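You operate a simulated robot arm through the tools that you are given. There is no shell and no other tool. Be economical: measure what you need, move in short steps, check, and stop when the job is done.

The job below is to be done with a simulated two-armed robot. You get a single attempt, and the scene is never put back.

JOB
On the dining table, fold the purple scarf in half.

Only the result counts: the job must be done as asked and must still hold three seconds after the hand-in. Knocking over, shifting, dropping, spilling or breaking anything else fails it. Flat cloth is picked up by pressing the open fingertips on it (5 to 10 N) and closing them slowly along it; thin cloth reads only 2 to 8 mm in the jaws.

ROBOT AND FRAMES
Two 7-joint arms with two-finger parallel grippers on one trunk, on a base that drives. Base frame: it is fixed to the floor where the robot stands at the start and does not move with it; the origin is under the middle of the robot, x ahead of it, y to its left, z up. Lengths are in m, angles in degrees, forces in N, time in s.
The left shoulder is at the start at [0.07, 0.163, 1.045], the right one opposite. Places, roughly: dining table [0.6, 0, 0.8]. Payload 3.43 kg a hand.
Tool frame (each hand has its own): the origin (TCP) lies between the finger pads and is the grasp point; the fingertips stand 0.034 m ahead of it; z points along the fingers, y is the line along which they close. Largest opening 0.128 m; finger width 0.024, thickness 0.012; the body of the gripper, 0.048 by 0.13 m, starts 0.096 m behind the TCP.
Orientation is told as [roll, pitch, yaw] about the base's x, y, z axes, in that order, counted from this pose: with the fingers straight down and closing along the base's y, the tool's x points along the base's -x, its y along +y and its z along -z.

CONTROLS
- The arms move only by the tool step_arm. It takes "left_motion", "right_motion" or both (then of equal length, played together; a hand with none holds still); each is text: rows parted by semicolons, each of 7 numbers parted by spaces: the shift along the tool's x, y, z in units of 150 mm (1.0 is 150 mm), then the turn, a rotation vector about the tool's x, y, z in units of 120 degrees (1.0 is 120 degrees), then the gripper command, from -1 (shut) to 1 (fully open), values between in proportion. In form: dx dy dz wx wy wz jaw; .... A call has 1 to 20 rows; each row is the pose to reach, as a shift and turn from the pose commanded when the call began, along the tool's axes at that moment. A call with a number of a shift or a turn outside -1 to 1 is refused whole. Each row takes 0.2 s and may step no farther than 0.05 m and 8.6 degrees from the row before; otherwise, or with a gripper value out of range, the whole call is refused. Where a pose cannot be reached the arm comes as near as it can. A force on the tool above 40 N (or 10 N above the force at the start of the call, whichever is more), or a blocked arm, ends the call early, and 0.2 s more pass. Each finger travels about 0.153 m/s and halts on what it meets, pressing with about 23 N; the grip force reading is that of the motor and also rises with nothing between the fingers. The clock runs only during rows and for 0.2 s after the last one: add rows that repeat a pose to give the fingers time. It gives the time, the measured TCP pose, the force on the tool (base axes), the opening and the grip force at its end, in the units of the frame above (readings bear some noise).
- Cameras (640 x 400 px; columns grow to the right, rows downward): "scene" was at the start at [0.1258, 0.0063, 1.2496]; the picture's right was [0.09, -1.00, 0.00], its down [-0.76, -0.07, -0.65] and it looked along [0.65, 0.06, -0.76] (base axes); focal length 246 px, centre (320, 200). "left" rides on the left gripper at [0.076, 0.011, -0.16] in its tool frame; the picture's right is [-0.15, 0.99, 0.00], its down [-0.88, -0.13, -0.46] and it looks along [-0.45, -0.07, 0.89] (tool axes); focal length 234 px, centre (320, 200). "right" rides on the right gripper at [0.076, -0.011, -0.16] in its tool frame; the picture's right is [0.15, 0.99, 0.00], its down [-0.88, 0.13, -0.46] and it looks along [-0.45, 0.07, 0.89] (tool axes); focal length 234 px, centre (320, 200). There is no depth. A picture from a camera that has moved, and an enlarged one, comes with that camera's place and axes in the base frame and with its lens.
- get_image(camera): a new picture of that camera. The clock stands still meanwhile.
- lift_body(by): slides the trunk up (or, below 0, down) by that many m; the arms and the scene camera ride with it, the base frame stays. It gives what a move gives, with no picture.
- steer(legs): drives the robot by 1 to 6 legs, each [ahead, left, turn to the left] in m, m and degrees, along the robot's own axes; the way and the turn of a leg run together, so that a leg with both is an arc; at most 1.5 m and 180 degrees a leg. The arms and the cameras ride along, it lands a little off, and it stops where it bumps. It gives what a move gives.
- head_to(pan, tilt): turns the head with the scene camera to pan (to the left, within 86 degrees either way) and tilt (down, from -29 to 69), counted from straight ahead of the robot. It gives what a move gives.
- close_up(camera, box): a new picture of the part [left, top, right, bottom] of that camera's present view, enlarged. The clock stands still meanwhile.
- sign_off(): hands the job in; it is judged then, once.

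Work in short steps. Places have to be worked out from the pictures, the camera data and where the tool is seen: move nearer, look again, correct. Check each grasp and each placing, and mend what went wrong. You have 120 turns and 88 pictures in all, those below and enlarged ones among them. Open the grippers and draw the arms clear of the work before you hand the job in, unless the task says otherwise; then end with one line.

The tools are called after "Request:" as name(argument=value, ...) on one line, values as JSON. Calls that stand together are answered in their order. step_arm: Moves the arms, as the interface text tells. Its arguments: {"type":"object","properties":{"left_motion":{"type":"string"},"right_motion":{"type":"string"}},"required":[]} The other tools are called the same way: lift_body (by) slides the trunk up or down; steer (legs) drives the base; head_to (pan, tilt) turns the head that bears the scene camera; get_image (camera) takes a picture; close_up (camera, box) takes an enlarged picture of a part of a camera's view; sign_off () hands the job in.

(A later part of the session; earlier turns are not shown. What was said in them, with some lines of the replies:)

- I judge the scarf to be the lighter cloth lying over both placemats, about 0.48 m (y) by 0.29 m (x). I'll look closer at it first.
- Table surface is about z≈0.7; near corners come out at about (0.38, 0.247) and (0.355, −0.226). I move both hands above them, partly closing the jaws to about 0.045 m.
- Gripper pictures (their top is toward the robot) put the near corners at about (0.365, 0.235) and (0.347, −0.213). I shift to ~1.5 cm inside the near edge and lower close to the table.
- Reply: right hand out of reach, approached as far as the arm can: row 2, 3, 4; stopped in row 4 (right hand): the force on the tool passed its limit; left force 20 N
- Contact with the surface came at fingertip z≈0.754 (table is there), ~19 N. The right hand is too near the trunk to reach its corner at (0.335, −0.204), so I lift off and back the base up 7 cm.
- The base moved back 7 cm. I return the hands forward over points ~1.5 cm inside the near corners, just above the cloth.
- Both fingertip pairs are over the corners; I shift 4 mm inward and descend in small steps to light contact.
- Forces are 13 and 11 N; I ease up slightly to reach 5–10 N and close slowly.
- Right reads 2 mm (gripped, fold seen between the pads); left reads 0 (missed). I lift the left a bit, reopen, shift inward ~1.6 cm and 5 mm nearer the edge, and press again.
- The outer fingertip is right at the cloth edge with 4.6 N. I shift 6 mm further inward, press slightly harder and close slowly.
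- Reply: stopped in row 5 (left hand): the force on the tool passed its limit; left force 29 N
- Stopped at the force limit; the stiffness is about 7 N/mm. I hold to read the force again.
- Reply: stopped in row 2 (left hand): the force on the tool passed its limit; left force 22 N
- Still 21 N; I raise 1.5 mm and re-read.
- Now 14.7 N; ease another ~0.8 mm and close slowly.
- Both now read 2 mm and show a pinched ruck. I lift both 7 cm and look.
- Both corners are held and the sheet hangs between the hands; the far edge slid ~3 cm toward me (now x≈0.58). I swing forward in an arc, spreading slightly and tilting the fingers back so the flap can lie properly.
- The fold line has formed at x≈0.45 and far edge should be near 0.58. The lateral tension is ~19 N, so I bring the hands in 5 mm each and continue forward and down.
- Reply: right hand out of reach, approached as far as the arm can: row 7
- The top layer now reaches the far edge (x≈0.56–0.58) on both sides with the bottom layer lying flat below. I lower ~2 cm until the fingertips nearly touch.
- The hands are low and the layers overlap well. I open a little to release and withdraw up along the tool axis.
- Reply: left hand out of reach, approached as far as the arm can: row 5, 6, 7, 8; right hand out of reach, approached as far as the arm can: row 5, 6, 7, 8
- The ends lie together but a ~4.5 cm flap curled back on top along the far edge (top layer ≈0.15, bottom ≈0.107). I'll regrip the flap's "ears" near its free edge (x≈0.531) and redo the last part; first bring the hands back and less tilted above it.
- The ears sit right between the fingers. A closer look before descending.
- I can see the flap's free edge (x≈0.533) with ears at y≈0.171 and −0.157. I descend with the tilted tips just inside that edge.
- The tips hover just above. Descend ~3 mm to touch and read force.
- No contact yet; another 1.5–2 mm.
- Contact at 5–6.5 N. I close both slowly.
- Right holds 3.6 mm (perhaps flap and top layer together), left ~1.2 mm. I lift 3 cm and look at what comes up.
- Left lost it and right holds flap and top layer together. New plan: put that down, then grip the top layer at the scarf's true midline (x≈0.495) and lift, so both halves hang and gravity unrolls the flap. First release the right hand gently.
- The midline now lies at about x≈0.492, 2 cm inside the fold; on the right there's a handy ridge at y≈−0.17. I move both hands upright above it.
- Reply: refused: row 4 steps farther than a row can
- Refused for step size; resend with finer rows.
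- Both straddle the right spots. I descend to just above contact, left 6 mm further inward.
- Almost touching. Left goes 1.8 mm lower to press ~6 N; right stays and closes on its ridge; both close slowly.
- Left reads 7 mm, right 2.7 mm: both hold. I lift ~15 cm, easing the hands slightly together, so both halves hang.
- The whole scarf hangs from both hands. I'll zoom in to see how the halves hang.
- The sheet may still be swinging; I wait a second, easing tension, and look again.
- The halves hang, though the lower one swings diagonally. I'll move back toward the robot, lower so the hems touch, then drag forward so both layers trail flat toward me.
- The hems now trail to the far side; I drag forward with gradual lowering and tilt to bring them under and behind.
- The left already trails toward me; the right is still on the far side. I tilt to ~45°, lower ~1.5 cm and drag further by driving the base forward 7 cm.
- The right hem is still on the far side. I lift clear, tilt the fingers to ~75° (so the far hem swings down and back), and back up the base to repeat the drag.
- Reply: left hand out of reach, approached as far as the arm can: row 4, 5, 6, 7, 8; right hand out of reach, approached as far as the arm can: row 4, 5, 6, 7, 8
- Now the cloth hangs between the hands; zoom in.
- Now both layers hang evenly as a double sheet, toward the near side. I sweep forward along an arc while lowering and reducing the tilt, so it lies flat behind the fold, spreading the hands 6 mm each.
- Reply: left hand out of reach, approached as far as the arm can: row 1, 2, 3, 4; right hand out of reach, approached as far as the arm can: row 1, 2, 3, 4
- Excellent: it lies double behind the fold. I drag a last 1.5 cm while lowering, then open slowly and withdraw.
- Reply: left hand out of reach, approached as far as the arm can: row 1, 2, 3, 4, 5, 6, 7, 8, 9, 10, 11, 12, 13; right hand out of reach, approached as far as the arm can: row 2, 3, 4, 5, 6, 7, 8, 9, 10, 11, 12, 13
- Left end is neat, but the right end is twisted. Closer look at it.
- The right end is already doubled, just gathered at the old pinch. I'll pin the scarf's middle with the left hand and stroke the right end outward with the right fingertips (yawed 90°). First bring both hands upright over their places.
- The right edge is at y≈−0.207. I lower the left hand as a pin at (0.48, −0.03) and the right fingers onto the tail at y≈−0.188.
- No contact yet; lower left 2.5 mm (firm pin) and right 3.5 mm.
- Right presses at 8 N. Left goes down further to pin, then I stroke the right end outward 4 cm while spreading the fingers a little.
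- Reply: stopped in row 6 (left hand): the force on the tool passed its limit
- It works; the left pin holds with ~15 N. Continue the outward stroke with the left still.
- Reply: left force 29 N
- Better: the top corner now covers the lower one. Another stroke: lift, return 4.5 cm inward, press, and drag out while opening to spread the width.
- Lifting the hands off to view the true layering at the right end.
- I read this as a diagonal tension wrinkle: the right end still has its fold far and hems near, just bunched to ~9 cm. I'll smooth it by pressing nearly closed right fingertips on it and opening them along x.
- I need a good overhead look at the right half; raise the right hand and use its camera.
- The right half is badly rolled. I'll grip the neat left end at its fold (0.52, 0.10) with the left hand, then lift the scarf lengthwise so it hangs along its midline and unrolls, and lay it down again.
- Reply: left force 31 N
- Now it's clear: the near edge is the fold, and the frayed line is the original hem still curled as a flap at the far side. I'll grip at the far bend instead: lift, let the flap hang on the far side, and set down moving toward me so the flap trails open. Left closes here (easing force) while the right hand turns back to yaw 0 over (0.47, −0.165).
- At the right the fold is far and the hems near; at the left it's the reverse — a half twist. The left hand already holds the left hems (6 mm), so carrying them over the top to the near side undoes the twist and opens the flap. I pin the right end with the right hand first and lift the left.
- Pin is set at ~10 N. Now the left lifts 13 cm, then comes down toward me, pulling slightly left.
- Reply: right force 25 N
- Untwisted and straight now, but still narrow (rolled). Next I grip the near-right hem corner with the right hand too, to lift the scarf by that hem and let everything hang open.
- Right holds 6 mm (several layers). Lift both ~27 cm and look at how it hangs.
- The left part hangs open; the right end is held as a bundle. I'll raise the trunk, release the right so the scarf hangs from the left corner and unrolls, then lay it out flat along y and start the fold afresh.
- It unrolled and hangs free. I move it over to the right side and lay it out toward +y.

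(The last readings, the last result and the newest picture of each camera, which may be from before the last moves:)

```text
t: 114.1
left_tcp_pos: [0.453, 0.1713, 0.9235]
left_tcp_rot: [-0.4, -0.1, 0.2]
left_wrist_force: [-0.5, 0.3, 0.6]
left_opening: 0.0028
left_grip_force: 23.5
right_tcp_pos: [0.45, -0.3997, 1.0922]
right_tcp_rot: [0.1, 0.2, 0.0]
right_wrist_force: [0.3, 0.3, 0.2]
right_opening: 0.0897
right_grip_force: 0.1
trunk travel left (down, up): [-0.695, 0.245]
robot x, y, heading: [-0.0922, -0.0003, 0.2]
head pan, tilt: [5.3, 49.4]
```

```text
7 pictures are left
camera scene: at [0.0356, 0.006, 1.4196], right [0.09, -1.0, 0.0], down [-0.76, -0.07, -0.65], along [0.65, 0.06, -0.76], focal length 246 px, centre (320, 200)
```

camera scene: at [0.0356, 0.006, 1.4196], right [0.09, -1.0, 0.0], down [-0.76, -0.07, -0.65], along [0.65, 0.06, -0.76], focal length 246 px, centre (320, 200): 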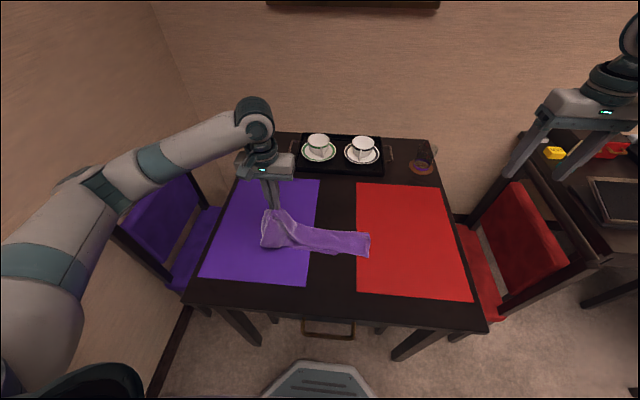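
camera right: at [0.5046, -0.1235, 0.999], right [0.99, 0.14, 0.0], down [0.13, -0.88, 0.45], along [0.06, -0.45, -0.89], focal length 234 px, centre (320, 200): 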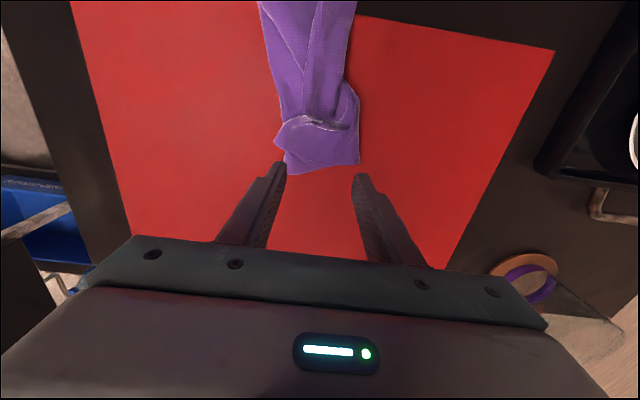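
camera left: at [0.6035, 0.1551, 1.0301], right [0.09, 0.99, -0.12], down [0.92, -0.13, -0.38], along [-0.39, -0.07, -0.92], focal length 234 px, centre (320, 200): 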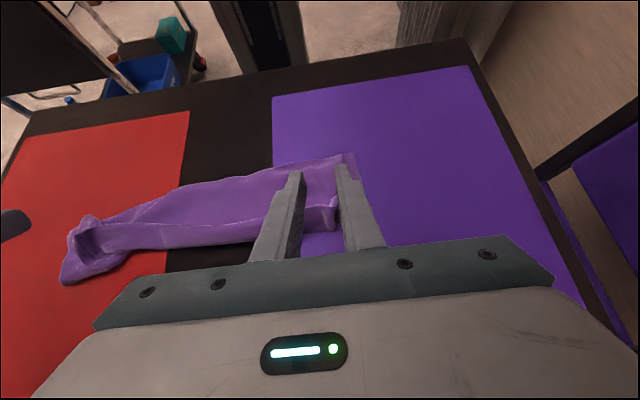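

It lies out as a strip. I finish lowering toward +y, release, and inspect.

Request:
step_arm(left_motion="0 0.15 0.12 0 0 0 -1; 0 0.3 0.25 0 0 0 -1; 0 0.42 0.4 0 0 0 -1; 0 0.5 0.55 0 0 0 -1; 0 0.55 0.7 0 0 0 -1; 0 0.58 0.8 0 0 0 -1; 0 0.58 0.85 0 0 0 -1; 0 0.58 0.85 0 0 0 -0.9; 0 0.58 0.85 0 0 0 -0.7; 0 0.58 0.85 0 0 0 -0.5; 0 0.58 0.85 0 0 0 -0.5; 0 0.58 0.65 0 0 0 -0.5; 0 0.58 0.4 0 0 0 -0.5; 0 0.58 0.15 0 0 0 -0.5; 0 0.58 -0.1 0 0 0 -0.5; 0 0.8 -0.1 0 0 0 -0.5; 0 1 -0.1 0 0 0 -0.5")

Request:
close_up(camera="scene", box=[200, 160, 440, 310])

```text
t: 117.7
left_tcp_pos: [0.4525, 0.3193, 0.9371]
left_tcp_rot: [-0.4, 0.0, 0.0]
left_wrist_force: [0.8, -0.7, 0.5]
left_opening: 0.0317
left_grip_force: 0.0
right_tcp_pos: [0.4522, -0.3983, 1.093]
right_tcp_rot: [0.1, 0.3, 0.1]
right_wrist_force: [0.6, -0.2, -0.5]
right_opening: 0.0898
right_grip_force: 0.1
trunk travel left (down, up): [-0.695, 0.245]
robot x, y, heading: [-0.0897, -0.0008, -0.1]
head pan, tilt: [5.3, 49.4]
```

```text
2.67 times, centred on (320, 235) of scene
camera zoom: at [0.0352, 0.007, 1.4196], right [0.09, -1.0, 0.0], down [-0.76, -0.07, -0.65], along [0.65, 0.06, -0.76], focal length 655 px, centre (320, 107)
```

zoom: 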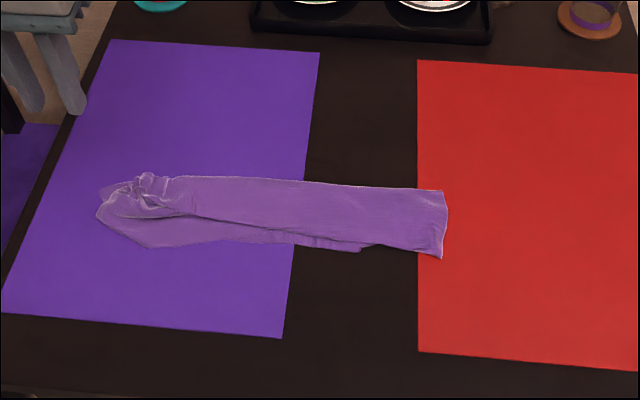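

A tidy strip but ~9 cm wide, so about three layers. One detailed look at the right half to tell hems from bends.

Request:
close_up(camera="scene", box=[300, 215, 380, 265])

```text
8.00 times, centred on (340, 240) of scene
camera zoom: at [0.0352, 0.007, 1.4196], right [0.09, -1.0, 0.0], down [-0.76, -0.07, -0.65], along [0.65, 0.06, -0.76], focal length 1964 px, centre (160, -120)
```

zoom: 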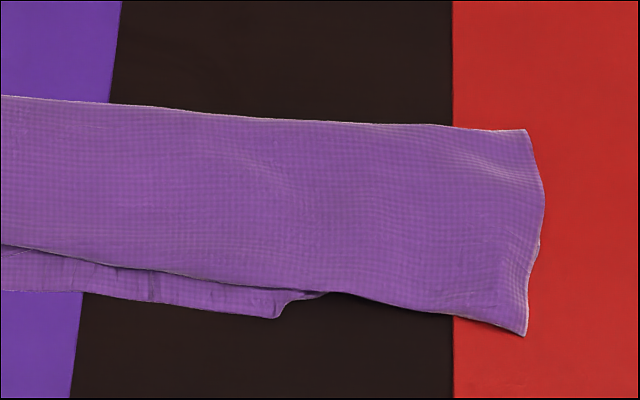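

This looks like a Z-fold: hem A on top at the far edge, the other hem at the near side below. I'll pin the visible lower layer with the left hand and stroke the top layer away (+x) with the right fingertips. First reposition and lower the trunk.

Request:
step_arm(left_motion="0 0 -0.2 0 0 0 -0.5; 0 0 -0.4 0 0 0 -0.6; 0 0 -0.6 0 0 0 -0.8; 0 0 -0.8 0 0 0 -0.8; 0 0 -0.8 0 0 0 -0.8; 0 0 -0.8 0 0 0 -0.8", right_motion="0 0.2 0 0 0 0 0.6; 0 0.4 0 0 0 0 0.8; 0 0.6 0 0 0 0 1; 0 0.8 0 0 0 0 1; 0 1 0 0 0 0 1; 0 1 0 0 0 0 1")

Request:
lift_body(by=-0.17)

Request:
step_arm(left_motion="0.1 -0.2 0 0 0 0 -0.8; 0.2 -0.4 0.1 0 0 0 -0.8; 0.33 -0.6 0.2 0 0 0 -0.8; 0.33 -0.75 0.35 0 0 0 -0.8; 0.33 -0.87 0.5 0 0 0 -0.8; 0.33 -0.87 0.5 0 0 0 -0.8", right_motion="0 0.2 0 0 0 0 1; 0 0.4 0 0 0 0 1; 0 0.6 0 0 0 0 1; 0 0.8 0.1 0 0 0 1; 0 1 0.2 0 0 0 1; 0 1 0.2 0 0 0 1")

```text
t: 119.1
left_tcp_pos: [0.4502, 0.3223, 1.0586]
left_tcp_rot: [-0.5, -0.2, 0.2]
left_wrist_force: [-0.2, 0.1, -0.2]
left_opening: 0.0127
left_grip_force: 0.1
right_tcp_pos: [0.4495, -0.2479, 1.0935]
right_tcp_rot: [0.2, 0.3, 0.1]
right_wrist_force: [0.5, -1.1, -0.2]
right_opening: 0.1279
right_grip_force: 0.1
trunk travel left (down, up): [-0.695, 0.245]
robot x, y, heading: [-0.0907, 0.0005, 0.0]
head pan, tilt: [5.3, 49.4]
```

```text
t: 121.0
left_tcp_pos: [0.4513, 0.3236, 0.8878]
left_tcp_rot: [-0.3, -0.1, 0.3]
left_wrist_force: [-0.2, 0.1, 0.2]
left_opening: 0.0131
left_grip_force: 0.1
right_tcp_pos: [0.4487, -0.2462, 0.9233]
right_tcp_rot: [0.1, 0.3, 0.1]
right_wrist_force: [-0.1, 0.0, -0.5]
right_opening: 0.1281
right_grip_force: 0.2
trunk travel left (down, up): [-0.525, 0.415]
robot x, y, heading: [-0.0899, -0.0001, 0.0]
head pan, tilt: [5.3, 49.4]
```

```text
t: 122.4
left_tcp_pos: [0.4003, 0.1915, 0.8113]
left_tcp_rot: [-0.3, -0.1, 0.2]
left_wrist_force: [0.7, 0.3, -0.7]
left_opening: 0.0131
left_grip_force: 0.1
right_tcp_pos: [0.4487, -0.0985, 0.895]
right_tcp_rot: [0.2, 0.2, 0.0]
right_wrist_force: [0.6, 0.0, -0.6]
right_opening: 0.1279
right_grip_force: 0.1
trunk travel left (down, up): [-0.525, 0.415]
robot x, y, heading: [-0.0866, -0.0002, 0.1]
head pan, tilt: [5.3, 49.4]
```

Left is over the near layer. I lower both: left to pin, right (jaws wide) onto the top layer at (0.445, −0.02).

Request:
step_arm(left_motion="0 0 0.05 0 0 0 -0.8; 0 0 0.1 0 0 0 -0.8; 0 0 0.14 0 0 0 -0.8; 0 0 0.15 0 0 0 -0.8; 0 0 0.16 0 0 0 -0.8; 0 0 0.165 0 0 0 -0.8; 0 0 0.165 0 0 0 -0.8", right_motion="0 0.2 0.15 0 0 0 1; 0 0.4 0.3 0 0 0 1; 0 0.52 0.45 0 0 0 1; 0 0.52 0.57 0 0 0 1; 0 0.52 0.65 0 0 0 1; 0 0.52 0.69 0 0 0 1; 0 0.52 0.695 0 0 0 1")

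```text
t: 124.0
left_tcp_pos: [0.4016, 0.1904, 0.7892]
left_tcp_rot: [-0.4, -0.1, 0.2]
left_wrist_force: [0.7, 0.2, 7.4]
left_opening: 0.0129
left_grip_force: 0.0
right_tcp_pos: [0.4493, -0.0194, 0.791]
right_tcp_rot: [0.1, 0.2, 0.1]
right_wrist_force: [-0.6, 0.5, 2.2]
right_opening: 0.1278
right_grip_force: 0.0
trunk travel left (down, up): [-0.525, 0.415]
robot x, y, heading: [-0.0899, -0.0022, 0.5]
head pan, tilt: [5.3, 49.4]
```

Pin 7 N, right 2 N. I press a bit more and stroke the top layer 14 cm away.

Request:
step_arm(left_motion="0 0 0.005 0 0 0 -0.8; 0 0 0.005 0 0 0 -0.8; 0 0 0.005 0 0 0 -0.8; 0 0 0.005 0 0 0 -0.8; 0 0 0.005 0 0 0 -0.8; 0 0 0.005 0 0 0 -0.8; 0 0 0.005 0 0 0 -0.8; 0 0 0.005 0 0 0 -0.8; 0 0 0.005 0 0 0 -0.8; 0 0 0.005 0 0 0 -0.8; 0 0 0.005 0 0 0 -0.8; 0 0 0.005 0 0 0 -0.8; 0 0 0.005 0 0 0 -0.8; 0 0 0.005 0 0 0 -0.8; 0 0 0.005 0 0 0 -0.8; 0 0 0.005 0 0 0 -0.8; 0 0 0.005 0 0 0 -0.8", right_motion="0 0 0.005 0 0 0 1; 0 0 0.01 0 0 0 1; -0.06 0 0.01 0 0 0 1; -0.12 0 0.01 0 0 0 1; -0.18 0 0.01 0 0 0 1; -0.24 0 0.01 0 0 0 1; -0.3 0 0.011 0 0 0 1; -0.36 0 0.011 0 0 0 1; -0.42 0 0.012 0 0 0 1; -0.48 0 0.013 0 0 0 1; -0.54 0 0.014 0 0 0 1; -0.6 0 0.015 0 0 0 1; -0.66 0 0.016 0 0 0 1; -0.72 0 0.017 0 0 0 1; -0.78 0 0.018 0 0 0 1; -0.84 0 0.02 0 0 0 1; -0.9 0 0.02 0 0 0 1")

Request:
close_up(camera="scene", box=[180, 120, 460, 295])

```text
t: 127.6
left_tcp_pos: [0.4007, 0.19, 0.788]
left_tcp_rot: [-0.4, -0.2, 0.3]
left_wrist_force: [5.5, -0.7, 26.3]
left_opening: 0.0131
left_grip_force: 0.6
right_tcp_pos: [0.5821, -0.0194, 0.7889]
right_tcp_rot: [0.1, 0.1, 0.2]
right_wrist_force: [-3.4, 2.6, 8.0]
right_opening: 0.1268
right_grip_force: 0.0
trunk travel left (down, up): [-0.525, 0.415]
robot x, y, heading: [-0.0897, -0.0003, 0.1]
head pan, tilt: [5.3, 49.4]
```

```text
2.29 times, centred on (320, 208) of scene
camera zoom: at [0.033, 0.006, 1.2499], right [0.09, -1.0, 0.0], down [-0.75, -0.07, -0.65], along [0.65, 0.06, -0.76], focal length 561 px, centre (320, 183)
```

zoom: 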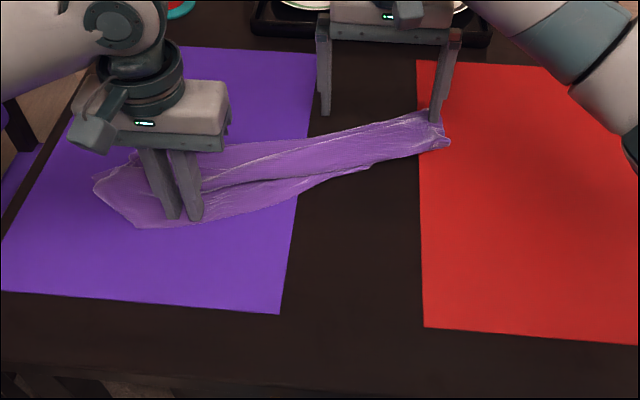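

The layers didn't slide apart; the strip just turned. Next idea: grip the left corner ear and the right tip as single layers, lift, and let it hang open between both hands. I position over both ends and look.

Request:
step_arm(left_motion="0 0 -0.1 0 0 0 -0.8; 0 0.1 -0.25 0 0 0 -0.6; -0.15 0.25 -0.3 0 0 0 -0.3; -0.33 0.4 -0.3 0 0 0 -0.3; -0.33 0.53 -0.3 0 0 0 -0.3; -0.33 0.53 -0.3 0 0 0 -0.3", right_motion="0 0 -0.1 0 0 0 1; 0 -0.1 -0.25 0 0 0 0.7; 0.05 -0.3 -0.28 0 0 0 0.3; 0.07 -0.45 -0.28 0 0 0 0; 0.07 -0.46 -0.28 0 0 0 -0.3; 0.07 -0.46 -0.28 0 0 0 -0.3")

Request:
close_up(camera="left", box=[160, 50, 480, 250])

Request:
close_up(camera="right", box=[160, 50, 480, 250])

```text
t: 129.0
left_tcp_pos: [0.4496, 0.2712, 0.833]
left_tcp_rot: [-0.4, -0.2, 0.2]
left_wrist_force: [0.5, -0.1, -0.1]
left_opening: 0.0447
left_grip_force: 0.0
right_tcp_pos: [0.573, -0.0876, 0.8285]
right_tcp_rot: [0.2, 0.1, 0.0]
right_wrist_force: [0.9, -0.5, -0.4]
right_opening: 0.0446
right_grip_force: 0.1
trunk travel left (down, up): [-0.525, 0.415]
robot x, y, heading: [-0.0916, 0.0002, -0.0]
head pan, tilt: [5.3, 49.4]
```

```text
2.00 times, centred on (320, 150) of left
camera zoom: at [0.3732, 0.2835, 0.9907], right [0.14, 0.99, -0.01], down [0.88, -0.12, 0.46], along [0.45, -0.07, -0.89], focal length 468 px, centre (320, 300)
```

zoom: 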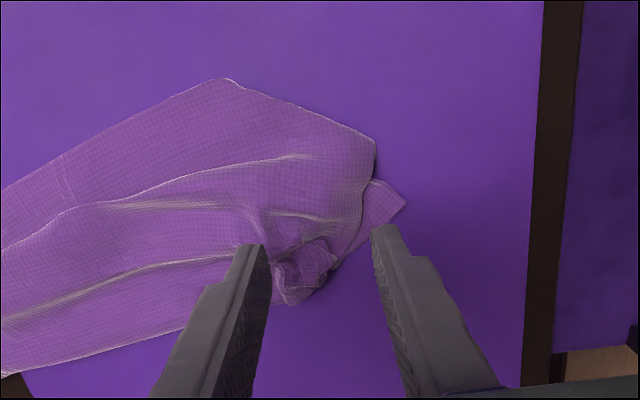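

```text
2.00 times, centred on (320, 150) of right
camera zoom: at [0.4978, -0.0999, 0.9879], right [-0.15, 0.99, 0.0], down [0.88, 0.13, 0.45], along [0.45, 0.07, -0.89], focal length 468 px, centre (320, 300)
```

zoom: 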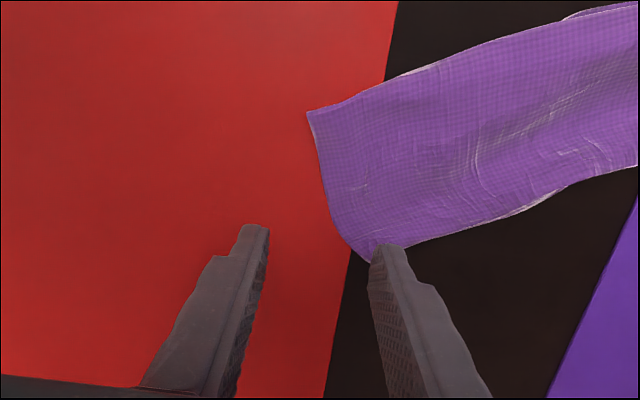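

The near hem seems to run from a single-layer corner at left (0.375, 0.24) to the corner at right (0.52, −0.10). I'll grip both those corners and lift by that hem; first descend to contact.

Request:
step_arm(left_motion="0.12 -0.1 0 0 0 0 -0.4; 0.24 -0.2 0 0 0 0 -0.5; 0.344 -0.26 0.1 0 0 0 -0.5; 0.344 -0.26 0.2 0 0 0 -0.5; 0.344 -0.26 0.27 0 0 0 -0.5; 0.344 -0.26 0.293 0 0 0 -0.5; 0.344 -0.26 0.3 0 0 0 -0.5; 0.344 -0.26 0.3 0 0 0 -0.5", right_motion="0.1 0.02 0 0 0 0 -0.4; 0.2 0.05 0 0 0 0 -0.5; 0.287 0.064 0.1 0 0 0 -0.5; 0.287 0.064 0.18 0 0 0 -0.5; 0.287 0.064 0.23 0 0 0 -0.5; 0.287 0.064 0.255 0 0 0 -0.5; 0.287 0.064 0.265 0 0 0 -0.5; 0.287 0.064 0.265 0 0 0 -0.5")

```text
t: 130.8
left_tcp_pos: [0.3976, 0.2314, 0.789]
left_tcp_rot: [-0.4, -0.2, 0.2]
left_wrist_force: [0.5, 1.4, 16.5]
left_opening: 0.0322
left_grip_force: 0.0
right_tcp_pos: [0.5295, -0.0783, 0.7889]
right_tcp_rot: [0.1, 0.0, 0.0]
right_wrist_force: [-0.2, -0.1, 1.2]
right_opening: 0.0319
right_grip_force: 0.1
trunk travel left (down, up): [-0.525, 0.415]
robot x, y, heading: [-0.0891, -0.0009, -0.1]
head pan, tilt: [5.3, 49.4]
```

Left 16 N (ease 1 mm), right barely touching (press 1.5 mm more); then close slowly.

Request:
step_arm(left_motion="0 0 -0.007 0 0 0 -0.5; 0 0 -0.007 0 0 0 -0.54; 0 0 -0.007 0 0 0 -0.58; 0 0 -0.007 0 0 0 -0.62; 0 0 -0.007 0 0 0 -0.66; 0 0 -0.007 0 0 0 -0.7; 0 0 -0.007 0 0 0 -0.74; 0 0 -0.007 0 0 0 -0.78; 0 0 -0.007 0 0 0 -0.82; 0 0 -0.007 0 0 0 -0.86; 0 0 -0.007 0 0 0 -0.9; 0 0 -0.007 0 0 0 -0.95; 0 0 -0.007 0 0 0 -1; 0 0 -0.007 0 0 0 -1; 0 0 -0.007 0 0 0 -1", right_motion="0 0 0.006 0 0 0 -0.5; 0 0 0.01 0 0 0 -0.54; 0 0 0.01 0 0 0 -0.58; 0 0 0.01 0 0 0 -0.62; 0 0 0.01 0 0 0 -0.66; 0 0 0.01 0 0 0 -0.7; 0 0 0.01 0 0 0 -0.74; 0 0 0.01 0 0 0 -0.78; 0 0 0.01 0 0 0 -0.82; 0 0 0.01 0 0 0 -0.86; 0 0 0.01 0 0 0 -0.9; 0 0 0.01 0 0 0 -0.95; 0 0 0.01 0 0 0 -1; 0 0 0.01 0 0 0 -1; 0 0 0.01 0 0 0 -1")

```text
t: 134.0
left_tcp_pos: [0.3975, 0.2327, 0.7898]
left_tcp_rot: [-0.5, -0.1, 0.2]
left_wrist_force: [1.1, -1.1, -0.1]
left_opening: 0.0017
left_grip_force: 22.6
right_tcp_pos: [0.53, -0.0789, 0.7893]
right_tcp_rot: [0.1, 0.1, 0.0]
right_wrist_force: [-0.5, -0.3, 30.1]
right_opening: 0.0027
right_grip_force: 22.7
trunk travel left (down, up): [-0.525, 0.415]
robot x, y, heading: [-0.0923, 0.0031, 0.0]
head pan, tilt: [5.3, 49.4]
```

Both read like single layers (1.7 and 2.7 mm). I lift both, bring them level at x≈0.45 and spread to ~0.355 m, then rise further.

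Request:
step_arm(left_motion="0 0 -0.1 0 0 0 -1; -0.05 -0.05 -0.2 0 0 0 -1; -0.1 -0.1 -0.3 0 0 0 -1; -0.17 -0.15 -0.45 0 0 0 -1; -0.23 -0.2 -0.6 0 0 0 -1; -0.3 -0.25 -0.75 0 0 0 -1; -0.35 -0.28 -0.9 0 0 0 -1; -0.35 -0.28 -1 0 0 0 -1", right_motion="0 0 -0.1 0 0 0 -1; 0.07 -0.07 -0.2 0 0 0 -1; 0.15 -0.15 -0.3 0 0 0 -1; 0.23 -0.23 -0.45 0 0 0 -1; 0.31 -0.31 -0.6 0 0 0 -1; 0.4 -0.4 -0.75 0 0 0 -1; 0.48 -0.48 -0.9 0 0 0 -1; 0.53 -0.56 -1 0 0 0 -1")

Request:
step_arm(left_motion="0 0 -0.15 0 0 0 -1; 0 0 -0.3 0 0 0 -1; 0 0 -0.45 0 0 0 -1; 0 0 -0.6 0 0 0 -1; 0 0 -0.75 0 0 0 -1; 0 0 -0.75 0 0 0 -1; 0 0 -0.75 0 0 0 -1; 0 0 -0.75 0 0 0 -1; 0 0 -0.75 0 0 0 -1", right_motion="0 0 -0.15 0 0 0 -1; 0 0 -0.3 0 0 0 -1; 0 0 -0.45 0 0 0 -1; 0 0 -0.6 0 0 0 -1; 0 0 -0.75 0 0 0 -1; 0 0 -0.75 0 0 0 -1; 0 0 -0.75 0 0 0 -1; 0 0 -0.75 0 0 0 -1; 0 0 -0.75 0 0 0 -1")

Request:
get_image(camera="scene")

```text
t: 135.8
left_tcp_pos: [0.4494, 0.1886, 0.9378]
left_tcp_rot: [-0.5, -0.1, 0.1]
left_wrist_force: [-0.2, -12.3, 0.7]
left_opening: 0.0015
left_grip_force: 22.2
right_tcp_pos: [0.4517, -0.1622, 0.9386]
right_tcp_rot: [0.3, 0.0, 0.1]
right_wrist_force: [-0.1, 12.9, -0.6]
right_opening: 0.0027
right_grip_force: 23.1
trunk travel left (down, up): [-0.525, 0.415]
robot x, y, heading: [-0.0926, 0.0003, 0.3]
head pan, tilt: [5.3, 49.4]
```

```text
t: 137.8
left_tcp_pos: [0.4511, 0.1914, 1.0511]
left_tcp_rot: [-0.5, -0.1, 0.1]
left_wrist_force: [-0.3, -13.2, -0.3]
left_opening: 0.0018
left_grip_force: 22.8
right_tcp_pos: [0.451, -0.1602, 1.049]
right_tcp_rot: [0.1, 0.1, 0.1]
right_wrist_force: [1.0, 13.5, 0.3]
right_opening: 0.0025
right_grip_force: 22.5
trunk travel left (down, up): [-0.525, 0.415]
robot x, y, heading: [-0.0897, 0.0013, 0.0]
head pan, tilt: [5.3, 49.4]
```

```text
1 pictures are left
camera scene: at [0.0357, 0.0065, 1.2496], right [0.09, -1.0, 0.0], down [-0.76, -0.07, -0.65], along [0.65, 0.06, -0.76], focal length 246 px, centre (320, 200)
```

scene: 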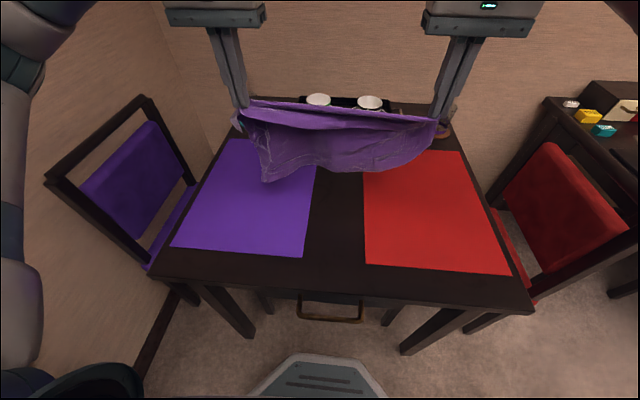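

Excellent – it hangs as one open sheet from its hem. Now fold from hanging: move back to x≈0.40, let the lower hem touch there, lay the lower half moving forward, then reverse and lay the upper half back over it.

Request:
step_arm(left_motion="0.06 -0.01 0 0 0 0 -1; 0.12 -0.02 0 0 0 0 -1; 0.18 -0.025 0 0 0 0 -1; 0.24 -0.025 0 0 0 0 -1; 0.3 -0.025 0 0 0 0 -1; 0.34 -0.025 0 0 0 0 -1; 0.34 -0.025 0 0 0 0 -1; 0.34 -0.025 0 0 0 0 -1; 0.34 -0.025 0 0 0 0 -1; 0.34 -0.025 0 0 0 0 -1; 0.34 -0.025 0 0 0 0 -1; 0.34 -0.025 0 0 0 0 -1", right_motion="0.06 0.01 0 0 0 0 -1; 0.12 0.02 0 0 0 0 -1; 0.18 0.025 0 0 0 0 -1; 0.24 0.025 0 0 0 0 -1; 0.3 0.025 0 0 0 0 -1; 0.34 0.025 0 0 0 0 -1; 0.34 0.025 0 0 0 0 -1; 0.34 0.025 0 0 0 0 -1; 0.34 0.025 0 0 0 0 -1; 0.34 0.025 0 0 0 0 -1; 0.34 0.025 0 0 0 0 -1; 0.34 0.025 0 0 0 0 -1")

Request:
step_arm(left_motion="0 0 0.05 0 0 0 -1; 0 0 0.1 0 0 0 -1; 0 0 0.15 0 0 0 -1; -0.04 0 0.2 0 0 0 -1; -0.08 0 0.25 0 0 0 -1; -0.13 0 0.31 0 0 0 -1; -0.19 0 0.37 0 0 0 -1; -0.25 0 0.44 0 0 0 -1; -0.32 0 0.51 0 0 0 -1; -0.39 0 0.58 0 0 0 -1; -0.46 0 0.65 0 0 0 -1; -0.53 0 0.72 0 0 0 -1; -0.6 0 0.79 0 0 0 -1; -0.67 0 0.86 0 0 0 -1; -0.74 0 0.93 0 0 0 -1; -0.8 0 1 0 0 0 -1; -0.8 0 1 0 0 0 -1", right_motion="0 0 0.05 0 0 0 -1; 0 0 0.1 0 0 0 -1; 0 0 0.15 0 0 0 -1; -0.04 0 0.2 0 0 0 -1; -0.08 0 0.25 0 0 0 -1; -0.13 0 0.31 0 0 0 -1; -0.19 0 0.37 0 0 0 -1; -0.25 0 0.44 0 0 0 -1; -0.32 0 0.51 0 0 0 -1; -0.39 0 0.58 0 0 0 -1; -0.46 0 0.65 0 0 0 -1; -0.53 0 0.72 0 0 0 -1; -0.6 0 0.79 0 0 0 -1; -0.67 0 0.86 0 0 0 -1; -0.74 0 0.93 0 0 0 -1; -0.8 0 1 0 0 0 -1; -0.8 0 1 0 0 0 -1")

```text
t: 140.4
left_tcp_pos: [0.4009, 0.187, 1.0514]
left_tcp_rot: [-0.4, -0.1, 0.1]
left_wrist_force: [0.9, -4.6, 0.9]
left_opening: 0.0018
left_grip_force: 23.3
right_tcp_pos: [0.401, -0.1569, 1.0497]
right_tcp_rot: [0.1, 0.2, 0.1]
right_wrist_force: [-0.5, 6.2, -0.6]
right_opening: 0.0028
right_grip_force: 22.6
trunk travel left (down, up): [-0.525, 0.415]
robot x, y, heading: [-0.0872, 0.0002, 0.1]
head pan, tilt: [5.3, 49.4]
```

```text
t: 144.0
left_tcp_pos: [0.5212, 0.1868, 0.9011]
left_tcp_rot: [-0.4, -0.1, 0.2]
left_wrist_force: [-0.4, -4.2, -0.8]
left_opening: 0.0019
left_grip_force: 23.3
right_tcp_pos: [0.5212, -0.1569, 0.9002]
right_tcp_rot: [0.0, 0.2, 0.0]
right_wrist_force: [0.5, 4.1, 0.8]
right_opening: 0.0026
right_grip_force: 22.6
trunk travel left (down, up): [-0.525, 0.415]
robot x, y, heading: [-0.0889, -0.0013, 0.3]
head pan, tilt: [5.3, 49.4]
```

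The decisive moment: I use the last picture to see where the lower half lies.

Request:
close_up(camera="scene", box=[220, 110, 460, 260])

```text
2.67 times, centred on (340, 185) of scene
camera zoom: at [0.0352, 0.0065, 1.2496], right [0.09, -1.0, 0.0], down [-0.76, -0.07, -0.65], along [0.65, 0.06, -0.76], focal length 655 px, centre (267, 240)
```

zoom: 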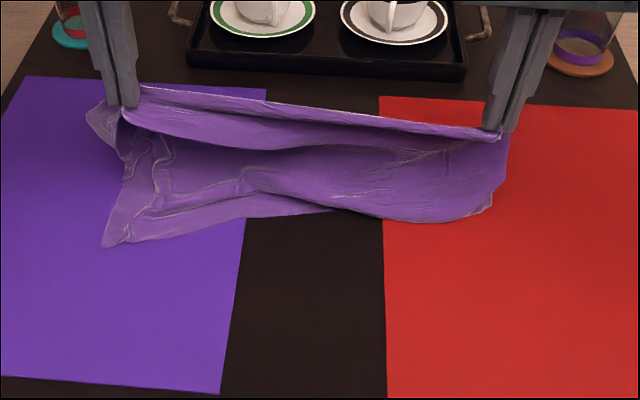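

It's an open sheet, the lower edge trailing toward me but with slack. I'll re-hang and lay it with a longer drag: lift, go back to x≈0.33, then lower and drag forward to x=0.60 so the sheet lies taut and flat behind the hands.

Request:
step_arm(left_motion="0.05 0 -0.12 0 0 0 -1; 0.1 0 -0.25 0 0 0 -1; 0.2 0 -0.4 0 0 0 -1; 0.3 0 -0.55 0 0 0 -1; 0.42 0 -0.7 0 0 0 -1; 0.55 0 -0.85 0 0 0 -1; 0.7 0 -1 0 0 0 -1; 0.85 0 -1 0 0 0 -1; 1 0 -1 0 0 0 -1; 1 0 -1 0 0 0 -1", right_motion="0.05 0 -0.12 0 0 0 -1; 0.1 0 -0.25 0 0 0 -1; 0.2 0 -0.4 0 0 0 -1; 0.3 0 -0.55 0 0 0 -1; 0.42 0 -0.7 0 0 0 -1; 0.55 0 -0.85 0 0 0 -1; 0.7 0 -1 0 0 0 -1; 0.85 0 -1 0 0 0 -1; 1 0 -1 0 0 0 -1; 1 0 -1 0 0 0 -1")

Request:
step_arm(left_motion="0.1 0 0 0 0 0 -1; 0.2 0 0 0 0 0 -1; 0.27 0 0 0 0 0 -1; 0.27 0 0 0 0 0 -1; 0.27 0 0 0 0 0 -1; 0.27 0 0 0 0 0 -1; 0.27 0 0.1 0 0 0 -1; 0.27 0 0.2 0 0 0 -1; 0.24 0 0.3 0 0 0 -1; 0.2 0 0.4 0 0 0 -1; 0.15 0 0.5 0 0 0 -1; 0.1 0 0.6 0 0 0 -1; 0.02 0 0.7 0 0 0 -1; -0.06 0 0.8 0 0 0 -1; -0.15 0 0.9 0 0 0 -1; -0.25 0 1 0 0 0 -1", right_motion="0.1 0 0 0 0 0 -1; 0.2 0 0 0 0 0 -1; 0.27 0 0 0 0 0 -1; 0.27 0 0 0 0 0 -1; 0.27 0 0 0 0 0 -1; 0.27 0 0 0 0 0 -1; 0.27 0 0.1 0 0 0 -1; 0.27 0 0.2 0 0 0 -1; 0.24 0 0.3 0 0 0 -1; 0.2 0 0.4 0 0 0 -1; 0.15 0 0.5 0 0 0 -1; 0.1 0 0.6 0 0 0 -1; 0.02 0 0.7 0 0 0 -1; -0.06 0 0.8 0 0 0 -1; -0.15 0 0.9 0 0 0 -1; -0.25 0 1 0 0 0 -1")

```text
t: 146.2
left_tcp_pos: [0.371, 0.1877, 1.0507]
left_tcp_rot: [-0.3, 0.0, 0.2]
left_wrist_force: [0.0, -6.7, 0.1]
left_opening: 0.0019
left_grip_force: 23.6
right_tcp_pos: [0.3722, -0.1586, 1.0497]
right_tcp_rot: [0.1, 0.2, 0.0]
right_wrist_force: [0.3, 6.5, 0.6]
right_opening: 0.003
right_grip_force: 23.1
trunk travel left (down, up): [-0.525, 0.415]
robot x, y, heading: [-0.0916, -0.0012, 0.0]
head pan, tilt: [5.3, 49.4]
```

```text
t: 149.6
left_tcp_pos: [0.4095, 0.1879, 0.8996]
left_tcp_rot: [-0.4, -0.1, 0.2]
left_wrist_force: [0.2, -4.1, -0.2]
left_opening: 0.0017
left_grip_force: 23.0
right_tcp_pos: [0.4093, -0.1576, 0.8998]
right_tcp_rot: [0.1, 0.3, 0.1]
right_wrist_force: [0.0, 5.2, 0.1]
right_opening: 0.0027
right_grip_force: 23.8
trunk travel left (down, up): [-0.525, 0.415]
robot x, y, heading: [-0.0861, -0.004, 0.3]
head pan, tilt: [5.3, 49.4]
```

Continue the low drag forward to x≈0.61.

Request:
step_arm(left_motion="-0.08 0 0.08 0 0 0 -1; -0.16 0 0.16 0 0 0 -1; -0.24 0 0.24 0 0 0 -1; -0.32 0 0.32 0 0 0 -1; -0.4 0 0.38 0 0 0 -1; -0.48 0 0.43 0 0 0 -1; -0.56 0 0.47 0 0 0 -1; -0.64 0 0.5 0 0 0 -1; -0.72 0 0.52 0 0 0 -1; -0.8 0 0.54 0 0 0 -1; -0.88 0 0.56 0 0 0 -1; -0.95 0 0.57 0 0 0 -1; -1 0 0.58 0 0 0 -1", right_motion="-0.08 0 0.08 0 0 0 -1; -0.16 0 0.16 0 0 0 -1; -0.24 0 0.24 0 0 0 -1; -0.32 0 0.32 0 0 0 -1; -0.4 0 0.38 0 0 0 -1; -0.48 0 0.43 0 0 0 -1; -0.56 0 0.47 0 0 0 -1; -0.64 0 0.5 0 0 0 -1; -0.72 0 0.52 0 0 0 -1; -0.8 0 0.54 0 0 0 -1; -0.88 0 0.56 0 0 0 -1; -0.95 0 0.57 0 0 0 -1; -1 0 0.58 0 0 0 -1")

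Request:
step_arm(left_motion="-0.08 0 0.03 0 0 0 -1; -0.16 0 0.05 0 0 0 -1; -0.24 0 0.07 0 0 0 -1; -0.32 0 0.08 0 0 0 -1; -0.36 0 0.08 0 0 0 -1; -0.36 0 0.08 0 0 0 -1; -0.36 0 0.08 0 0 0 -1", right_motion="-0.08 0 0.03 0 0 0 -1; -0.16 0 0.05 0 0 0 -1; -0.24 0 0.07 0 0 0 -1; -0.32 0 0.08 0 0 0 -1; -0.36 0 0.08 0 0 0 -1; -0.36 0 0.08 0 0 0 -1; -0.36 0 0.08 0 0 0 -1")

```text
t: 152.4
left_tcp_pos: [0.5598, 0.188, 0.8137]
left_tcp_rot: [-0.4, 0.0, 0.2]
left_wrist_force: [-1.0, -6.0, -0.4]
left_opening: 0.0017
left_grip_force: 23.0
right_tcp_pos: [0.5582, -0.1565, 0.8121]
right_tcp_rot: [0.3, 0.2, 0.0]
right_wrist_force: [0.4, 4.9, 0.3]
right_opening: 0.0025
right_grip_force: 23.1
trunk travel left (down, up): [-0.525, 0.415]
robot x, y, heading: [-0.0892, 0.0008, 0.1]
head pan, tilt: [5.3, 49.4]
```

```text
t: 154.0
left_tcp_pos: [0.6122, 0.1868, 0.8031]
left_tcp_rot: [-0.5, -0.1, 0.2]
left_wrist_force: [-0.6, -6.0, -0.2]
left_opening: 0.0017
left_grip_force: 22.4
right_tcp_pos: [0.6114, -0.157, 0.7995]
right_tcp_rot: [0.2, 0.2, 0.1]
right_wrist_force: [0.2, 5.3, 0.7]
right_opening: 0.0026
right_grip_force: 22.9
trunk travel left (down, up): [-0.525, 0.415]
robot x, y, heading: [-0.0894, 0.0035, 0.3]
head pan, tilt: [5.3, 49.4]
```

The sheet should now lie taut from ~0.375 to the hands. I now carry the gripped hem back over in a low arc onto the near hem.

Request:
step_arm(left_motion="0.03 0 -0.1 0 0 0 -1; 0.08 0 -0.2 0 0 0 -1; 0.16 0 -0.29 0 0 0 -1; 0.247 0 -0.367 0 0 0 -1; 0.34 0 -0.43 0 0 0 -1; 0.447 0 -0.48 0 0 0 -1; 0.56 0 -0.51 0 0 0 -1; 0.68 0 -0.53 0 0 0 -1; 0.78 0 -0.533 0 0 0 -1; 0.88 0 -0.533 0 0 0 -1", right_motion="0.03 0 -0.1 0 0 0 -1; 0.08 0 -0.2 0 0 0 -1; 0.16 0 -0.29 0 0 0 -1; 0.247 0 -0.367 0 0 0 -1; 0.34 0 -0.43 0 0 0 -1; 0.447 0 -0.48 0 0 0 -1; 0.56 0 -0.51 0 0 0 -1; 0.68 0 -0.53 0 0 0 -1; 0.78 0 -0.533 0 0 0 -1; 0.88 0 -0.533 0 0 0 -1")

Request:
step_arm(left_motion="0.08 0 0.02 0 0 0 -1; 0.167 0 0.053 0 0 0 -1; 0.25 0 0.11 0 0 0 -1; 0.33 0 0.187 0 0 0 -1; 0.4 0 0.26 0 0 0 -1; 0.453 0 0.333 0 0 0 -1; 0.5 0 0.4 0 0 0 -1; 0.54 0 0.467 0 0 0 -1; 0.56 0 0.52 0 0 0 -1; 0.57 0 0.57 0 0 0 -1; 0.57 0 0.57 0 0 0 -1; 0.57 0 0.57 0 0 0 -1", right_motion="0.08 0 0.02 0 0 0 -1; 0.167 0 0.053 0 0 0 -1; 0.25 0 0.11 0 0 0 -1; 0.33 0 0.187 0 0 0 -1; 0.4 0 0.26 0 0 0 -1; 0.453 0 0.333 0 0 0 -1; 0.5 0 0.4 0 0 0 -1; 0.54 0 0.467 0 0 0 -1; 0.56 0 0.52 0 0 0 -1; 0.57 0 0.57 0 0 0 -1; 0.57 0 0.57 0 0 0 -1; 0.57 0 0.57 0 0 0 -1")

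```text
t: 156.2
left_tcp_pos: [0.4782, 0.187, 0.8843]
left_tcp_rot: [-0.4, -0.1, 0.2]
left_wrist_force: [-0.7, -3.7, -0.7]
left_opening: 0.0021
left_grip_force: 22.4
right_tcp_pos: [0.4792, -0.1578, 0.8789]
right_tcp_rot: [0.0, 0.3, 0.1]
right_wrist_force: [-0.5, 4.4, -0.1]
right_opening: 0.0027
right_grip_force: 23.0
trunk travel left (down, up): [-0.525, 0.415]
robot x, y, heading: [-0.0884, 0.0002, 0.3]
head pan, tilt: [5.3, 49.4]
```

```text
t: 158.8
left_tcp_pos: [0.3948, 0.1864, 0.7981]
left_tcp_rot: [-0.4, -0.1, 0.2]
left_wrist_force: [0.0, -4.1, 1.0]
left_opening: 0.0018
left_grip_force: 23.1
right_tcp_pos: [0.3951, -0.1579, 0.7941]
right_tcp_rot: [0.1, 0.2, 0.2]
right_wrist_force: [-0.3, 4.2, -0.1]
right_opening: 0.003
right_grip_force: 23.4
trunk travel left (down, up): [-0.525, 0.415]
robot x, y, heading: [-0.0908, -0.0012, 0.2]
head pan, tilt: [5.3, 49.4]
```

Both hems should be together at x≈0.38. I set down, open slowly and rise straight up clear.

Request:
step_arm(left_motion="0 -0.01 0.03 0 0 0 -1; 0 -0.01 0.035 0 0 0 -1; 0 -0.01 0.035 0 0 0 -0.93; 0 -0.01 0.035 0 0 0 -0.86; 0 -0.01 0.035 0 0 0 -0.79; 0 -0.01 0.035 0 0 0 -0.72; 0 -0.01 0.035 0 0 0 -0.65; 0 -0.01 0.035 0 0 0 -0.6; 0 -0.01 0.035 0 0 0 -0.6; 0 -0.01 -0.03 0 0 0 -0.6; 0 -0.01 -0.12 0 0 0 -0.6; 0 -0.01 -0.3 0 0 0 -0.6; 0 -0.01 -0.6 0 0 0 -0.6; 0 0.1 -0.9 0 0 0 -0.4; 0 0.3 -1 0 0 0 0; 0 0.5 -1 0 0 0 0.5", right_motion="0 0.01 0.01 0 0 0 -1; 0 0.01 0.015 0 0 0 -1; 0 0.01 0.015 0 0 0 -0.93; 0 0.01 0.015 0 0 0 -0.86; 0 0.01 0.015 0 0 0 -0.79; 0 0.01 0.015 0 0 0 -0.72; 0 0.01 0.015 0 0 0 -0.65; 0 0.01 0.015 0 0 0 -0.6; 0 0.01 0.015 0 0 0 -0.6; 0 0.01 -0.03 0 0 0 -0.6; 0 0.01 -0.12 0 0 0 -0.6; 0 0.01 -0.3 0 0 0 -0.6; 0 0.01 -0.6 0 0 0 -0.6; 0 -0.1 -0.9 0 0 0 -0.4; 0 -0.3 -1 0 0 0 0; 0 -0.5 -1 0 0 0 0.5")

```text
t: 162.2
left_tcp_pos: [0.3908, 0.2602, 0.9435]
left_tcp_rot: [-0.4, -0.1, 0.1]
left_wrist_force: [0.8, 0.1, 1.1]
left_opening: 0.0956
left_grip_force: 0.0
right_tcp_pos: [0.3938, -0.2353, 0.945]
right_tcp_rot: [0.1, 0.2, 0.1]
right_wrist_force: [-0.2, -1.0, 1.0]
right_opening: 0.0962
right_grip_force: 0.1
trunk travel left (down, up): [-0.525, 0.415]
robot x, y, heading: [-0.0907, 0.0046, 0.2]
head pan, tilt: [5.3, 49.4]
```

The scarf has been released, the grippers are open and clear of the work, and no pictures are left to check with. I'm handing in.

Request:
sign_off()

```text
The job is handed in.
```

I folded the purple scarf in half, laying one long edge back over the other, and handed the job in with both grippers open and clear. My pictures ran out before the final fold, so I never saw how neatly it lies. I placed the last stretch from the arm readings alone. In the pictures I did take, nothing else on the table had been knocked over or moved.
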